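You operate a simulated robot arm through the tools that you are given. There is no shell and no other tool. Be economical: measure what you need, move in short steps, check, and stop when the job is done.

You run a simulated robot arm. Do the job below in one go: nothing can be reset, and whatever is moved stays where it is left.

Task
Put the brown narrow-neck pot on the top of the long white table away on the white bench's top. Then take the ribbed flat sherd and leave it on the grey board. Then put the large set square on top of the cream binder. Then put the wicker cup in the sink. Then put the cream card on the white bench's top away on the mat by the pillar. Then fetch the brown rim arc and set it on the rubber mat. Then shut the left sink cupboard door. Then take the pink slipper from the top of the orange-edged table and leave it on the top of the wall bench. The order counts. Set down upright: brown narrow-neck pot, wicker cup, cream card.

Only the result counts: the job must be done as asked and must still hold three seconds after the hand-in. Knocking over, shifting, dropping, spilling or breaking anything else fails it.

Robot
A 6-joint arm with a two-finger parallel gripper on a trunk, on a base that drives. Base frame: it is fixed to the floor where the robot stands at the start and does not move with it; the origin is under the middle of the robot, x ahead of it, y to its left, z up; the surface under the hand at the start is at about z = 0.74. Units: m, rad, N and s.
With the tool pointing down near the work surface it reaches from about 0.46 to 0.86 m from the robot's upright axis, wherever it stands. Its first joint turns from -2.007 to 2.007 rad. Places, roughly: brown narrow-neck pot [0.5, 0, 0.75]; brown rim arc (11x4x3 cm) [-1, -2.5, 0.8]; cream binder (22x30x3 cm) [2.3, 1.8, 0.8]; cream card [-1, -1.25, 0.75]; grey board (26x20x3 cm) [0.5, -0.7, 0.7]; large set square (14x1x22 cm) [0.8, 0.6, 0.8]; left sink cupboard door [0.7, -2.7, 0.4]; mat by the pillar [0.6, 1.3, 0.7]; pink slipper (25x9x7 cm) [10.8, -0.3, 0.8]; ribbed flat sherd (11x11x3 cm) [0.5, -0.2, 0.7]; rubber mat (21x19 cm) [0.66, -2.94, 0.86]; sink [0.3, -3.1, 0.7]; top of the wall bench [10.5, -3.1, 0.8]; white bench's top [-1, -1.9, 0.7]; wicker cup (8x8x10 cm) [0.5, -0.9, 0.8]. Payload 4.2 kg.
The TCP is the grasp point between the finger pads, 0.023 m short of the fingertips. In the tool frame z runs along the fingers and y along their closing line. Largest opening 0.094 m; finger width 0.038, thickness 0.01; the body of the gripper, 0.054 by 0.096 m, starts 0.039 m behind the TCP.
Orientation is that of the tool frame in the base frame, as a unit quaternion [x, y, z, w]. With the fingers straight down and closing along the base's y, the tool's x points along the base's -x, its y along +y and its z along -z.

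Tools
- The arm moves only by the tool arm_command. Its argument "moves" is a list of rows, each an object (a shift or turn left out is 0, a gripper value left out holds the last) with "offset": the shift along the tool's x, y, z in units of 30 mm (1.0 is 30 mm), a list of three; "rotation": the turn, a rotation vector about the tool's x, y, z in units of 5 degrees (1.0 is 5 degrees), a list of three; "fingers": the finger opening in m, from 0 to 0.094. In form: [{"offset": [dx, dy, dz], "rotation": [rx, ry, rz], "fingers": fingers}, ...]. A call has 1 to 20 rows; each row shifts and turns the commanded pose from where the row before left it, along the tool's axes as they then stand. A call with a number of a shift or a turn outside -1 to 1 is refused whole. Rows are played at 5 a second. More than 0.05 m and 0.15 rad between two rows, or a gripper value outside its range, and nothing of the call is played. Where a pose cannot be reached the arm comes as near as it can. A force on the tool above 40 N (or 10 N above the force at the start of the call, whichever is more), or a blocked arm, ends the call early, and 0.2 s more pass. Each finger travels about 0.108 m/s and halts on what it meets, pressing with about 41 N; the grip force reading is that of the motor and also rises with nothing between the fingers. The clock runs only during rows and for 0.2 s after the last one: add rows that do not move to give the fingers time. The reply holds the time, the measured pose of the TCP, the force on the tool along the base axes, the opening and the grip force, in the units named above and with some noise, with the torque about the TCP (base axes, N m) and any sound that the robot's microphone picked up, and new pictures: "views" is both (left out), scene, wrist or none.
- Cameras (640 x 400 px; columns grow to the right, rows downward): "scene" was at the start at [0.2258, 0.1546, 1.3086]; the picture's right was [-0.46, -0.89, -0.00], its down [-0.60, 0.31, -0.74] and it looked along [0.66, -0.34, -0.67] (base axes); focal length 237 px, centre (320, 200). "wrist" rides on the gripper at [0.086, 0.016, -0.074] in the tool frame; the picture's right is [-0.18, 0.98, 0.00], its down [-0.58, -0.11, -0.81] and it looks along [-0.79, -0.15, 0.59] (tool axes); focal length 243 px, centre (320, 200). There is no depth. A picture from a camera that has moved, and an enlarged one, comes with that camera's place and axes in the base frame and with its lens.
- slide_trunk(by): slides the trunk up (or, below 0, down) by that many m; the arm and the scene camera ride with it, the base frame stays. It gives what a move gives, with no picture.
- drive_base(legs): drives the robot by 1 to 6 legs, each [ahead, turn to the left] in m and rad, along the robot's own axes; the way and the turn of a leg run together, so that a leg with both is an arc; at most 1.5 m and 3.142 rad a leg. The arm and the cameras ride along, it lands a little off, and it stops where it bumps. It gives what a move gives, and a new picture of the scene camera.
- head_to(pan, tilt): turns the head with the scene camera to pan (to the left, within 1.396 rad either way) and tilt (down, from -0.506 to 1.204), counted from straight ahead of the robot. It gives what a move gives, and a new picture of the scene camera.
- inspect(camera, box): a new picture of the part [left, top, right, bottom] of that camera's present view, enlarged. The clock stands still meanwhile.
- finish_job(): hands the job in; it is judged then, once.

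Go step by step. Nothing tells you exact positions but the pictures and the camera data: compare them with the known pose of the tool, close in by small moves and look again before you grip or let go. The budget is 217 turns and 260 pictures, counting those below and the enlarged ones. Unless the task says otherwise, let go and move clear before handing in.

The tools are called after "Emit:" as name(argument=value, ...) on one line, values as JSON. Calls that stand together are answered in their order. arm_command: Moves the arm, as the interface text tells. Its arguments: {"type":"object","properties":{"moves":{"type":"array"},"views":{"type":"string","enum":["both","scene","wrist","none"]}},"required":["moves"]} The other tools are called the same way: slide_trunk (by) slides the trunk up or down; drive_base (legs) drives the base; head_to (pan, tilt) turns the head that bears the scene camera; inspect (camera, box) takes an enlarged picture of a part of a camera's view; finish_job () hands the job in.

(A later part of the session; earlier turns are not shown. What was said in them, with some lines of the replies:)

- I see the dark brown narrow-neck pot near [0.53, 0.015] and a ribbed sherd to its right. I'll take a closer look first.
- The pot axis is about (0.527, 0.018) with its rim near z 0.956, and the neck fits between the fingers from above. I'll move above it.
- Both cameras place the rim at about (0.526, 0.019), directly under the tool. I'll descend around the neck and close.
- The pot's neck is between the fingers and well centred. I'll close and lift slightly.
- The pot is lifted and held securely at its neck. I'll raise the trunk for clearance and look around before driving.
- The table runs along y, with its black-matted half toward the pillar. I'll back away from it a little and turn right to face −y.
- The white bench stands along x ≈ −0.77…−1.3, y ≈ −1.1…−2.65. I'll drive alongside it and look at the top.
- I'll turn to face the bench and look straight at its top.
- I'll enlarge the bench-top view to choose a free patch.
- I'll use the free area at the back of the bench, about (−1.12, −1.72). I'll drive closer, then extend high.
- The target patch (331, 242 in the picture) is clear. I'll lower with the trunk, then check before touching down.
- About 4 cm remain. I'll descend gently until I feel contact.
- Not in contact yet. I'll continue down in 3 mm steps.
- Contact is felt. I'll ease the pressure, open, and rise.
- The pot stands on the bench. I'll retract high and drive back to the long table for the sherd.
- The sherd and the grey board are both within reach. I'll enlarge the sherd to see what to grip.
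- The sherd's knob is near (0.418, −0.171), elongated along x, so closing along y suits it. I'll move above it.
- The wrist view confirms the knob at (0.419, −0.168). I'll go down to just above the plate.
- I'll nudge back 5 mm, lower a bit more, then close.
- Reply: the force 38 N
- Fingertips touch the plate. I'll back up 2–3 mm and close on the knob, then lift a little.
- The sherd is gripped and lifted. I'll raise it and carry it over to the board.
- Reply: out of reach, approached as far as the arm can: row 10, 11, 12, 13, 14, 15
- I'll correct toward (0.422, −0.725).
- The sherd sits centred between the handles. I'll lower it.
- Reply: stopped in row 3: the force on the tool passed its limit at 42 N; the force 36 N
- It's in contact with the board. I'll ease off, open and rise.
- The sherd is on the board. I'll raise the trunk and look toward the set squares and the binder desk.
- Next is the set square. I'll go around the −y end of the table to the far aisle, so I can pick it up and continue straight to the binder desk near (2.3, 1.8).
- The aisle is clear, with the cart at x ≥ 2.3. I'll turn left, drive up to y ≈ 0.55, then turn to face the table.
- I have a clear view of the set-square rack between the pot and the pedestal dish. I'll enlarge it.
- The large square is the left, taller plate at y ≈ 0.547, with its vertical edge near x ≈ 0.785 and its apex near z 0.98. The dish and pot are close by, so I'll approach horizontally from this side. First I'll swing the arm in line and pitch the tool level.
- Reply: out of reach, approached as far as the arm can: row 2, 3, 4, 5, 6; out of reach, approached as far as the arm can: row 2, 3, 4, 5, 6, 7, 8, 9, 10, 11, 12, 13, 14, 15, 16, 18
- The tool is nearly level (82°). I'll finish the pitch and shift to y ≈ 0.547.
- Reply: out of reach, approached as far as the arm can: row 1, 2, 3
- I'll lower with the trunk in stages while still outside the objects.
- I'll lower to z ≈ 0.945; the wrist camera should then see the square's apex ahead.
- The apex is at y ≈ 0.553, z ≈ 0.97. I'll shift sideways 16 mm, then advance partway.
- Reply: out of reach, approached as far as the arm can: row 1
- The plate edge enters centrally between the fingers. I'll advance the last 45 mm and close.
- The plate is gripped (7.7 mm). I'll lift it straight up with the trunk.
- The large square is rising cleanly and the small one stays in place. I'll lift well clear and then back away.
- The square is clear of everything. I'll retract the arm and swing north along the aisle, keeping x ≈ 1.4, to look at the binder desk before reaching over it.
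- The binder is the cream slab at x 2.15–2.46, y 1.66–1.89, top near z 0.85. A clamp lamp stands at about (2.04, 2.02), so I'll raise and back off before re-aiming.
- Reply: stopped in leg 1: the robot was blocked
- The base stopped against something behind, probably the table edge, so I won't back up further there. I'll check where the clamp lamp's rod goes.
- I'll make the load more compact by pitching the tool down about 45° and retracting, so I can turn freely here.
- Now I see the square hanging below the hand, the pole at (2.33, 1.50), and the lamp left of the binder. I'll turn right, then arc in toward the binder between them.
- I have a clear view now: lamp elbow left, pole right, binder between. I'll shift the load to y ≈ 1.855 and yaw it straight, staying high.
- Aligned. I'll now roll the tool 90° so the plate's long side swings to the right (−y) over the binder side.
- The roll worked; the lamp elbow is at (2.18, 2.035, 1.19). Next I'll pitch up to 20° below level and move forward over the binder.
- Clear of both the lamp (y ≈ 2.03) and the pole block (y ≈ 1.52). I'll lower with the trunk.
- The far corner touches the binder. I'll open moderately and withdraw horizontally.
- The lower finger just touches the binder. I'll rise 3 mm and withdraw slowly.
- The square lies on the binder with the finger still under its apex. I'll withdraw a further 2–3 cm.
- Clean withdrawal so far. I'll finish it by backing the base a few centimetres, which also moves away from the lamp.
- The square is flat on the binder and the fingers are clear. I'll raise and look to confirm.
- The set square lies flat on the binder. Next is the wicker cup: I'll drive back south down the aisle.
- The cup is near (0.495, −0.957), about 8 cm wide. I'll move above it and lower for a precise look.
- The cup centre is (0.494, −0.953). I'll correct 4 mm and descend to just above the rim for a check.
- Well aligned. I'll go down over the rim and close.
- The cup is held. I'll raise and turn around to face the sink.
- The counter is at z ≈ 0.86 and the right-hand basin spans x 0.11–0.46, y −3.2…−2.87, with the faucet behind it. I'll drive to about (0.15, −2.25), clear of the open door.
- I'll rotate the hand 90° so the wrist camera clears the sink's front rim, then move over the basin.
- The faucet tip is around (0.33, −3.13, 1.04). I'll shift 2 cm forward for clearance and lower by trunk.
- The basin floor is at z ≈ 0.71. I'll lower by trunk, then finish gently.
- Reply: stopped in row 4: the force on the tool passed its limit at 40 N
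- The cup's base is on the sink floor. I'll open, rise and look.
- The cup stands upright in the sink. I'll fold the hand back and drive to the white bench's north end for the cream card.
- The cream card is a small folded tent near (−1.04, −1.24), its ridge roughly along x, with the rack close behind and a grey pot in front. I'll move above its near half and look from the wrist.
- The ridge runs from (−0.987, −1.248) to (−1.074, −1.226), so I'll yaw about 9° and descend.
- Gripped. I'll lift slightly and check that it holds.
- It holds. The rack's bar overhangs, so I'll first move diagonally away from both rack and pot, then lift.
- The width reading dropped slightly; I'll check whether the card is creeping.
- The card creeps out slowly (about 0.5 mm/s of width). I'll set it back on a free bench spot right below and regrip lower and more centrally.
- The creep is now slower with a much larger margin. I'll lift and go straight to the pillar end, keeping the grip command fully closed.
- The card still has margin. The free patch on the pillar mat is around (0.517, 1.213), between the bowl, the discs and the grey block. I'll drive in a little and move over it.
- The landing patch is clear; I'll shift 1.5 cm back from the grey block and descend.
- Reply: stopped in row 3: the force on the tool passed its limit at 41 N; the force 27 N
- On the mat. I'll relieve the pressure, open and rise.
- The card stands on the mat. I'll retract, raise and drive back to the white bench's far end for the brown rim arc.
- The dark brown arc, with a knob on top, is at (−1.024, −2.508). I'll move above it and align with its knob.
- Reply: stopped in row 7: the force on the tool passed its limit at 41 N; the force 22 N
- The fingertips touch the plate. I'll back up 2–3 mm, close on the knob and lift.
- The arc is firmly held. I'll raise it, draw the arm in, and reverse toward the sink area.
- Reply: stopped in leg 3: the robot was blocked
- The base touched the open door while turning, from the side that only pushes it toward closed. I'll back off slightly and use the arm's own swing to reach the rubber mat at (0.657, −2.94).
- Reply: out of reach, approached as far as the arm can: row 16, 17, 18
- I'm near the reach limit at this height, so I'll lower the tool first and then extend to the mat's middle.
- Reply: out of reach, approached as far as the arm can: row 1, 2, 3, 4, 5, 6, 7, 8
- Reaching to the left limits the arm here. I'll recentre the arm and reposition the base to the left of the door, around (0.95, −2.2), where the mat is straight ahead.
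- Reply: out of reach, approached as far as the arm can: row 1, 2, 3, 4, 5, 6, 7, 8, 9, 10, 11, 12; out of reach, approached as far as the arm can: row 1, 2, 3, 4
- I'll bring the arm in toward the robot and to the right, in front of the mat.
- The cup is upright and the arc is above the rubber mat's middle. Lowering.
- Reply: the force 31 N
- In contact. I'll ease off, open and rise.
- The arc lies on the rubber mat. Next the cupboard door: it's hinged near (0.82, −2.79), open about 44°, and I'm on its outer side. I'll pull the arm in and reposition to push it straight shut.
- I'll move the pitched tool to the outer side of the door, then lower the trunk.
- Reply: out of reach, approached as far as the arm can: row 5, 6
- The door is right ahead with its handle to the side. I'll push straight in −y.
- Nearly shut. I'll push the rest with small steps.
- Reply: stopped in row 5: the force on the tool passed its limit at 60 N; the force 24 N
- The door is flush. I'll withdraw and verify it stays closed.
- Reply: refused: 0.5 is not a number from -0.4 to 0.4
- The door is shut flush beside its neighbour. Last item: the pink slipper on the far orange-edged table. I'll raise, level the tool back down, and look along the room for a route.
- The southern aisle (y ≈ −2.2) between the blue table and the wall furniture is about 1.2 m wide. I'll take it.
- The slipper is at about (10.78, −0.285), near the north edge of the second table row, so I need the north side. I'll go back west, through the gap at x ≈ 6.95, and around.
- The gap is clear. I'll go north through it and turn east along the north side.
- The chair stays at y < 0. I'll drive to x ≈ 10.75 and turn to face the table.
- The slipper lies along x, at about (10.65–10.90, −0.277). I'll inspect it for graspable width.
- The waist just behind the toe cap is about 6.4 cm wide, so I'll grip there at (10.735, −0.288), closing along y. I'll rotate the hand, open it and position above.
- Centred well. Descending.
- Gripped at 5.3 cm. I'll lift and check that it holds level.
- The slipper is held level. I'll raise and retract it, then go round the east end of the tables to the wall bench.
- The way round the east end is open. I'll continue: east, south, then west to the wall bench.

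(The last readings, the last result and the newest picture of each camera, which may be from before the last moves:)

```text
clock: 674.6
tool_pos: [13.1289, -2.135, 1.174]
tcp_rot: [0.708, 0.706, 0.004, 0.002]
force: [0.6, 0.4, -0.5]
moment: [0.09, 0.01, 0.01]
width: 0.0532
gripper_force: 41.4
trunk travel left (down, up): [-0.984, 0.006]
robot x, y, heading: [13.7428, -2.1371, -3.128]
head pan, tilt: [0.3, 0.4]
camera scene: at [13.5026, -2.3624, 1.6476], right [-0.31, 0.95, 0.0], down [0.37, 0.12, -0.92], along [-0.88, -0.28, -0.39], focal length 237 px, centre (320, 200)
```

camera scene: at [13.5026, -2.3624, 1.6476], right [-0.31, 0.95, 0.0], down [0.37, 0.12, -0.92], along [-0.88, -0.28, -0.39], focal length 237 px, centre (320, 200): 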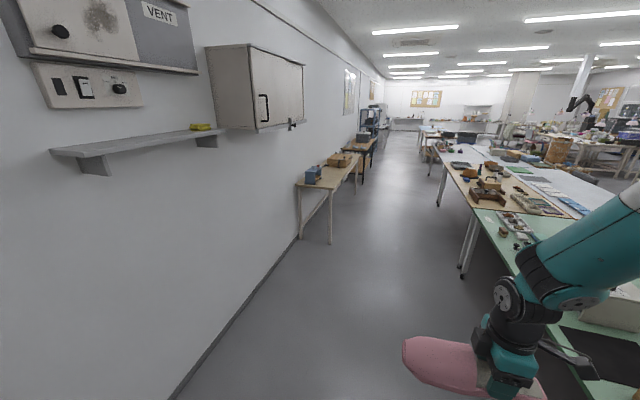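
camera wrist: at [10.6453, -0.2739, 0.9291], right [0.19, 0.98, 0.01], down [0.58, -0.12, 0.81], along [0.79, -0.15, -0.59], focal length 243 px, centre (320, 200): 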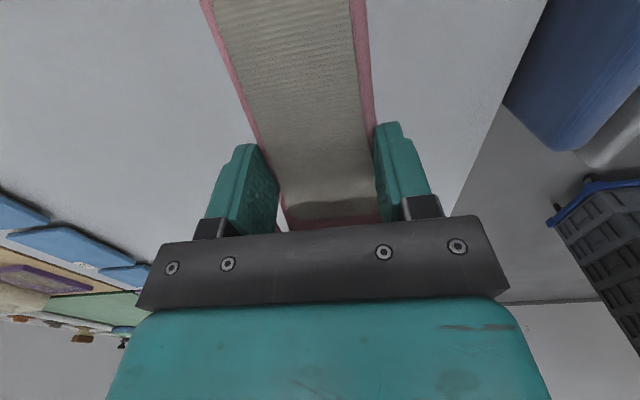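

I see the wall bench along x ≈ 9.8–11.1. I'll drive alongside and face it.

Emit:
drive_base(legs=[[1.5, 0], [1.5, 0], [0.2, 0], [0, 1.56]])

Emit:
head_to(pan=0.0, tilt=0.6)

```text
clock: 693.9
tool_pos: [10.5636, -2.7833, 1.174]
tcp_rot: [0.012, 1.0, 0.004, 0.0]
force: [-0.5, -0.2, -1.3]
moment: [-0.02, 0.07, 0.02]
width: 0.053
gripper_force: 40.9
trunk travel left (down, up): [-0.984, 0.006]
robot x, y, heading: [10.576, -2.1728, -1.581]
head pan, tilt: [0.3, 0.4]
camera scene: at [10.7976, -2.4161, 1.6476], right [-0.96, -0.29, 0.0], down [-0.11, 0.37, -0.92], along [0.26, -0.88, -0.39], focal length 237 px, centre (320, 200)
```

scene: 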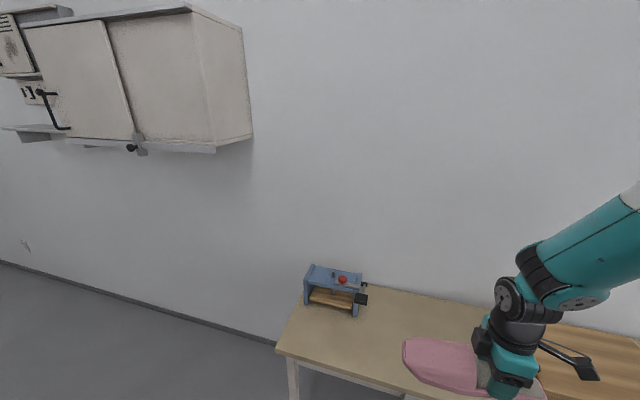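

```text
clock: 694.7
tool_pos: [10.5642, -2.7843, 1.174]
tcp_rot: [0.012, 1.0, 0.005, -0.001]
force: [0.2, -0.7, -0.8]
moment: [0.02, 0.05, 0.0]
width: 0.0531
gripper_force: 41.2
trunk travel left (down, up): [-0.984, 0.006]
robot x, y, heading: [10.5783, -2.1697, -1.583]
head pan, tilt: [0.0, 0.6]
camera scene: at [10.7703, -2.4158, 1.6294], right [-1.0, 0.01, 0.0], down [0.01, 0.56, -0.83], along [-0.01, -0.83, -0.56], focal length 237 px, centre (320, 200)
```

scene: 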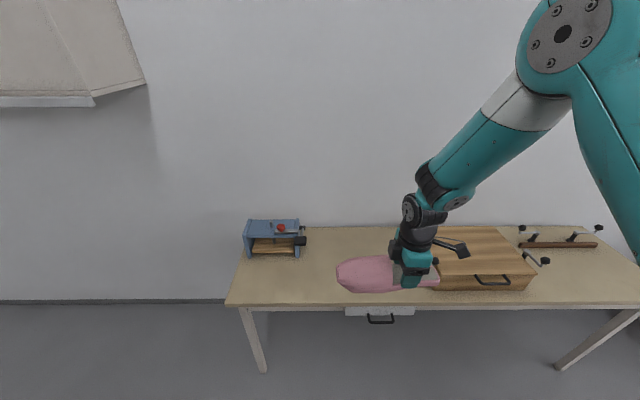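

The bench top between the blue tool and the wooden chest is free. I'll drive in and position over (10.59, −3.13).

Emit:
drive_base(legs=[[0.22, 0]])

Emit:
slide_trunk(by=-0.2)

Emit:
arm_command(moves=[{"offset": [-0.2, -0.8, 0]}, {"offset": [-0.2, -0.8, 0]}, {"offset": [-0.2, -0.8, 0]}, {"offset": [-0.2, -0.8, 0]}, {"offset": [-0.2, -0.8, 0]}, {}], views="both")

```text
clock: 696.4
tool_pos: [10.5622, -3.0083, 1.1747]
tcp_rot: [0.013, 1.0, 0.004, 0.0]
force: [0.8, 0.1, -1.0]
moment: [0.0, 0.06, 0.05]
width: 0.053
gripper_force: 40.6
trunk travel left (down, up): [-0.984, 0.006]
robot x, y, heading: [10.5754, -2.395, -1.579]
head pan, tilt: [0.0, 0.6]
camera scene: at [10.7677, -2.6401, 1.6295], right [-1.0, 0.01, 0.0], down [0.01, 0.56, -0.83], along [-0.01, -0.83, -0.56], focal length 237 px, centre (320, 200)
```

scene: 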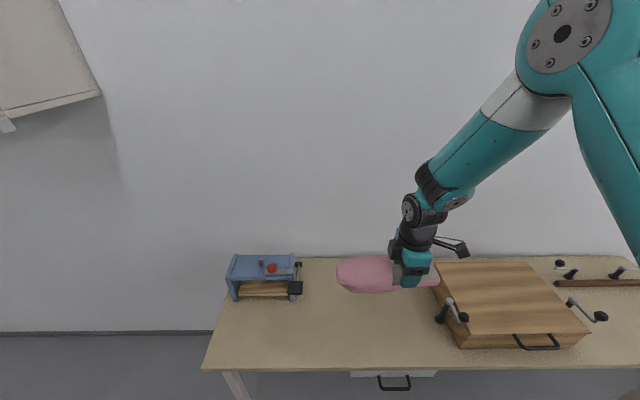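

```text
clock: 698.6
tool_pos: [10.5611, -3.0086, 0.9759]
tcp_rot: [0.012, 1.0, 0.005, 0.0]
force: [0.1, 0.5, -2.0]
moment: [0.0, 0.09, -0.03]
width: 0.0528
gripper_force: 41.1
trunk travel left (down, up): [-0.784, 0.206]
robot x, y, heading: [10.576, -2.3967, -1.582]
head pan, tilt: [0.0, 0.6]
```

```text
clock: 700.0
tool_pos: [10.5881, -3.1294, 0.9743]
tcp_rot: [0.012, 1.0, 0.004, 0.0]
force: [-0.3, 0.0, -0.7]
moment: [0.03, 0.1, -0.01]
width: 0.0532
gripper_force: 41.0
trunk travel left (down, up): [-0.784, 0.206]
robot x, y, heading: [10.5758, -2.3983, -1.585]
head pan, tilt: [0.0, 0.6]
camera scene: at [10.7677, -2.6403, 1.4294], right [-1.0, 0.01, 0.0], down [0.01, 0.56, -0.83], along [-0.01, -0.82, -0.56], focal length 237 px, centre (320, 200)
camera wrist: at [10.5009, -3.1118, 1.0494], right [0.21, 0.98, 0.01], down [0.58, -0.13, 0.81], along [0.79, -0.16, -0.59], focal length 243 px, centre (320, 200)
```

scene: 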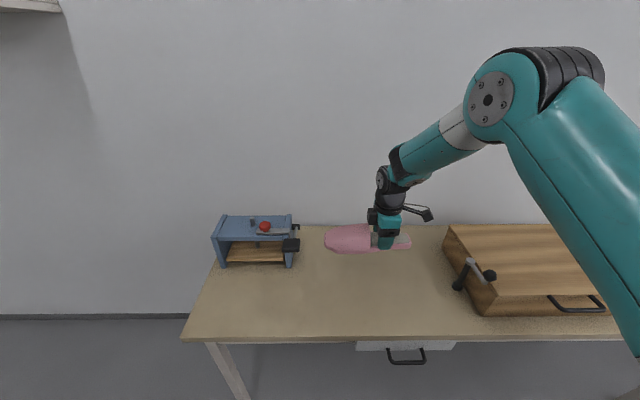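
wrist: 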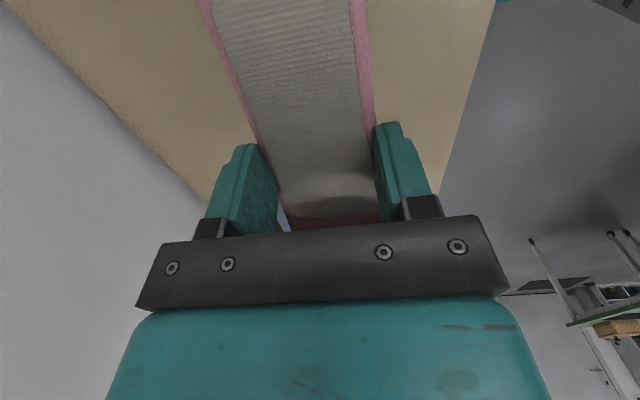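

The bench top is at z ≈ 0.75, so contact should come near TCP 0.78. Descending.

Emit:
arm_command(moves=[{"offset": [0, 0, 0.9]}, {"offset": [0, 0, 0.9]}, {"offset": [0, 0, 0.9]}, {"offset": [0, 0, 0.9]}, {"offset": [0, 0, 0.9]}, {"offset": [0, 0, 0.6]}, {"offset": [0, 0, 0.3]}, {"offset": [0, 0, 0.15]}, {"offset": [0, 0, 0.1]}, {}], views="scene")

```text
clock: 702.2
tool_pos: [10.5877, -3.1276, 0.8038]
tcp_rot: [0.012, 1.0, 0.004, 0.0]
force: [-0.4, 0.4, -0.6]
moment: [-0.05, 0.04, -0.02]
width: 0.053
gripper_force: 41.7
trunk travel left (down, up): [-0.784, 0.206]
robot x, y, heading: [10.5783, -2.3956, -1.581]
head pan, tilt: [0.0, 0.6]
camera scene: at [10.7677, -2.6404, 1.4294], right [-1.0, 0.01, 0.0], down [0.01, 0.56, -0.83], along [-0.01, -0.82, -0.56], focal length 237 px, centre (320, 200)
```

scene: 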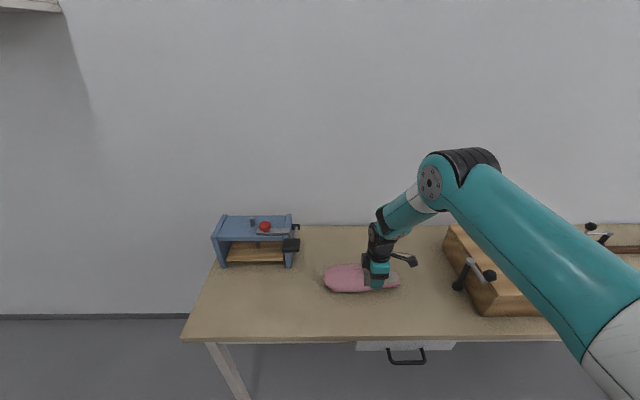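

Emit:
arm_command(moves=[{"offset": [0, 0, 0.2]}, {"offset": [0, 0, 0.15]}, {"offset": [0, 0, 0.1]}, {"offset": [0, 0, 0.1]}, {"offset": [0, 0, 0.1]}, {"offset": [0, 0, 0.1]}, {}], views="none")

```text
clock: 703.2
tool_pos: [10.5879, -3.1292, 0.7939]
tcp_rot: [0.013, 1.0, 0.002, 0.0]
force: [-3.4, 12.0, 24.6]
moment: [0.13, 0.05, 0.18]
width: 0.0531
gripper_force: 41.2
trunk travel left (down, up): [-0.784, 0.206]
robot x, y, heading: [10.5774, -2.3999, -1.58]
head pan, tilt: [0.0, 0.6]
stopped in row 4: the force on the tool passed its limit at 44 N (the readings are from after the stop); the commanded pose is now the measured one
```

Contact with the bench. I'll ease off, open, and rise.

Emit:
arm_command(moves=[{"offset": [0, 0, -0.08]}, {"fingers": 0.065}, {"fingers": 0.08}, {"fingers": 0.09}, {}, {"offset": [0, 0, -0.4]}, {"offset": [0, 0, -0.8]}, {"offset": [0, 0, -1]}, {"offset": [0, 0, -1]}, {"offset": [0, 0, -1]}, {"offset": [0, 0, -1]}, {"offset": [0, 0, -1]}, {}], views="both")

```text
clock: 706.0
tool_pos: [10.5878, -3.1299, 0.9798]
tcp_rot: [0.012, 1.0, 0.003, 0.0]
force: [-0.8, -0.8, 0.6]
moment: [-0.02, 0.0, 0.0]
width: 0.0901
gripper_force: 0.0
trunk travel left (down, up): [-0.784, 0.206]
robot x, y, heading: [10.5754, -2.3964, -1.577]
head pan, tilt: [0.0, 0.6]
camera scene: at [10.7676, -2.6404, 1.4294], right [-1.0, 0.01, 0.0], down [0.01, 0.56, -0.82], along [-0.01, -0.82, -0.57], focal length 237 px, centre (320, 200)
camera wrist: at [10.5008, -3.1121, 1.0555], right [0.21, 0.98, 0.01], down [0.58, -0.13, 0.81], along [0.79, -0.17, -0.59], focal length 243 px, centre (320, 200)
```

scene: 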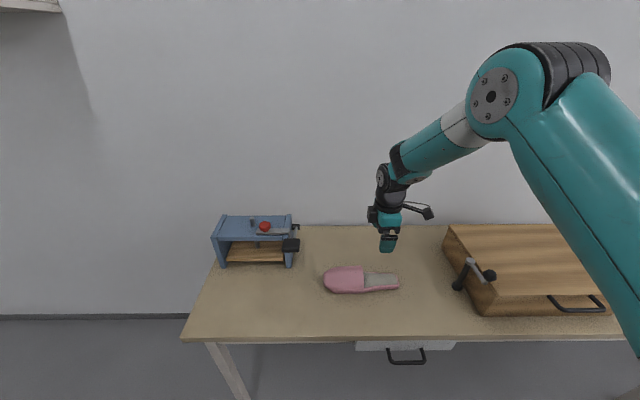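
wrist: 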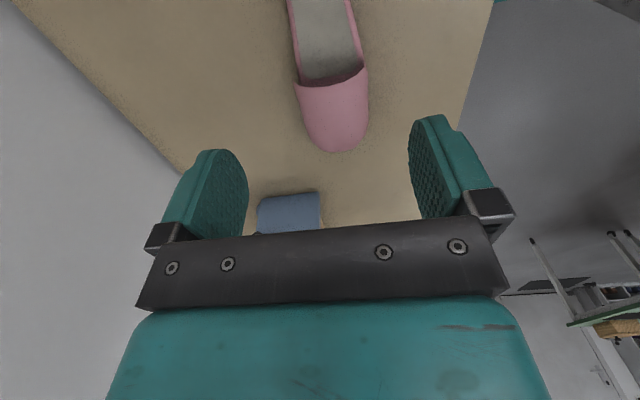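

The slipper is resting on the wall bench and the hand is clear. All eight steps have been carried out in order, so I'm handing in.

Emit:
finish_job()

```text
The job is handed in.
```

I carried out all eight steps in the order you gave and handed the job in; the hand is clear of everything.

I saw each item in place after letting go, and the pot, cup and card were upright. I did not go back to check them all before handing in.

- **Base contacts:** The base bumped something twice: once probably the long table's edge, and once the open cupboard door. I saw nothing shift either time, but I didn't go back to look at the table.
- **Set square:** It lies flat on the binder, with one end about 2.5 cm over the binder's edge.
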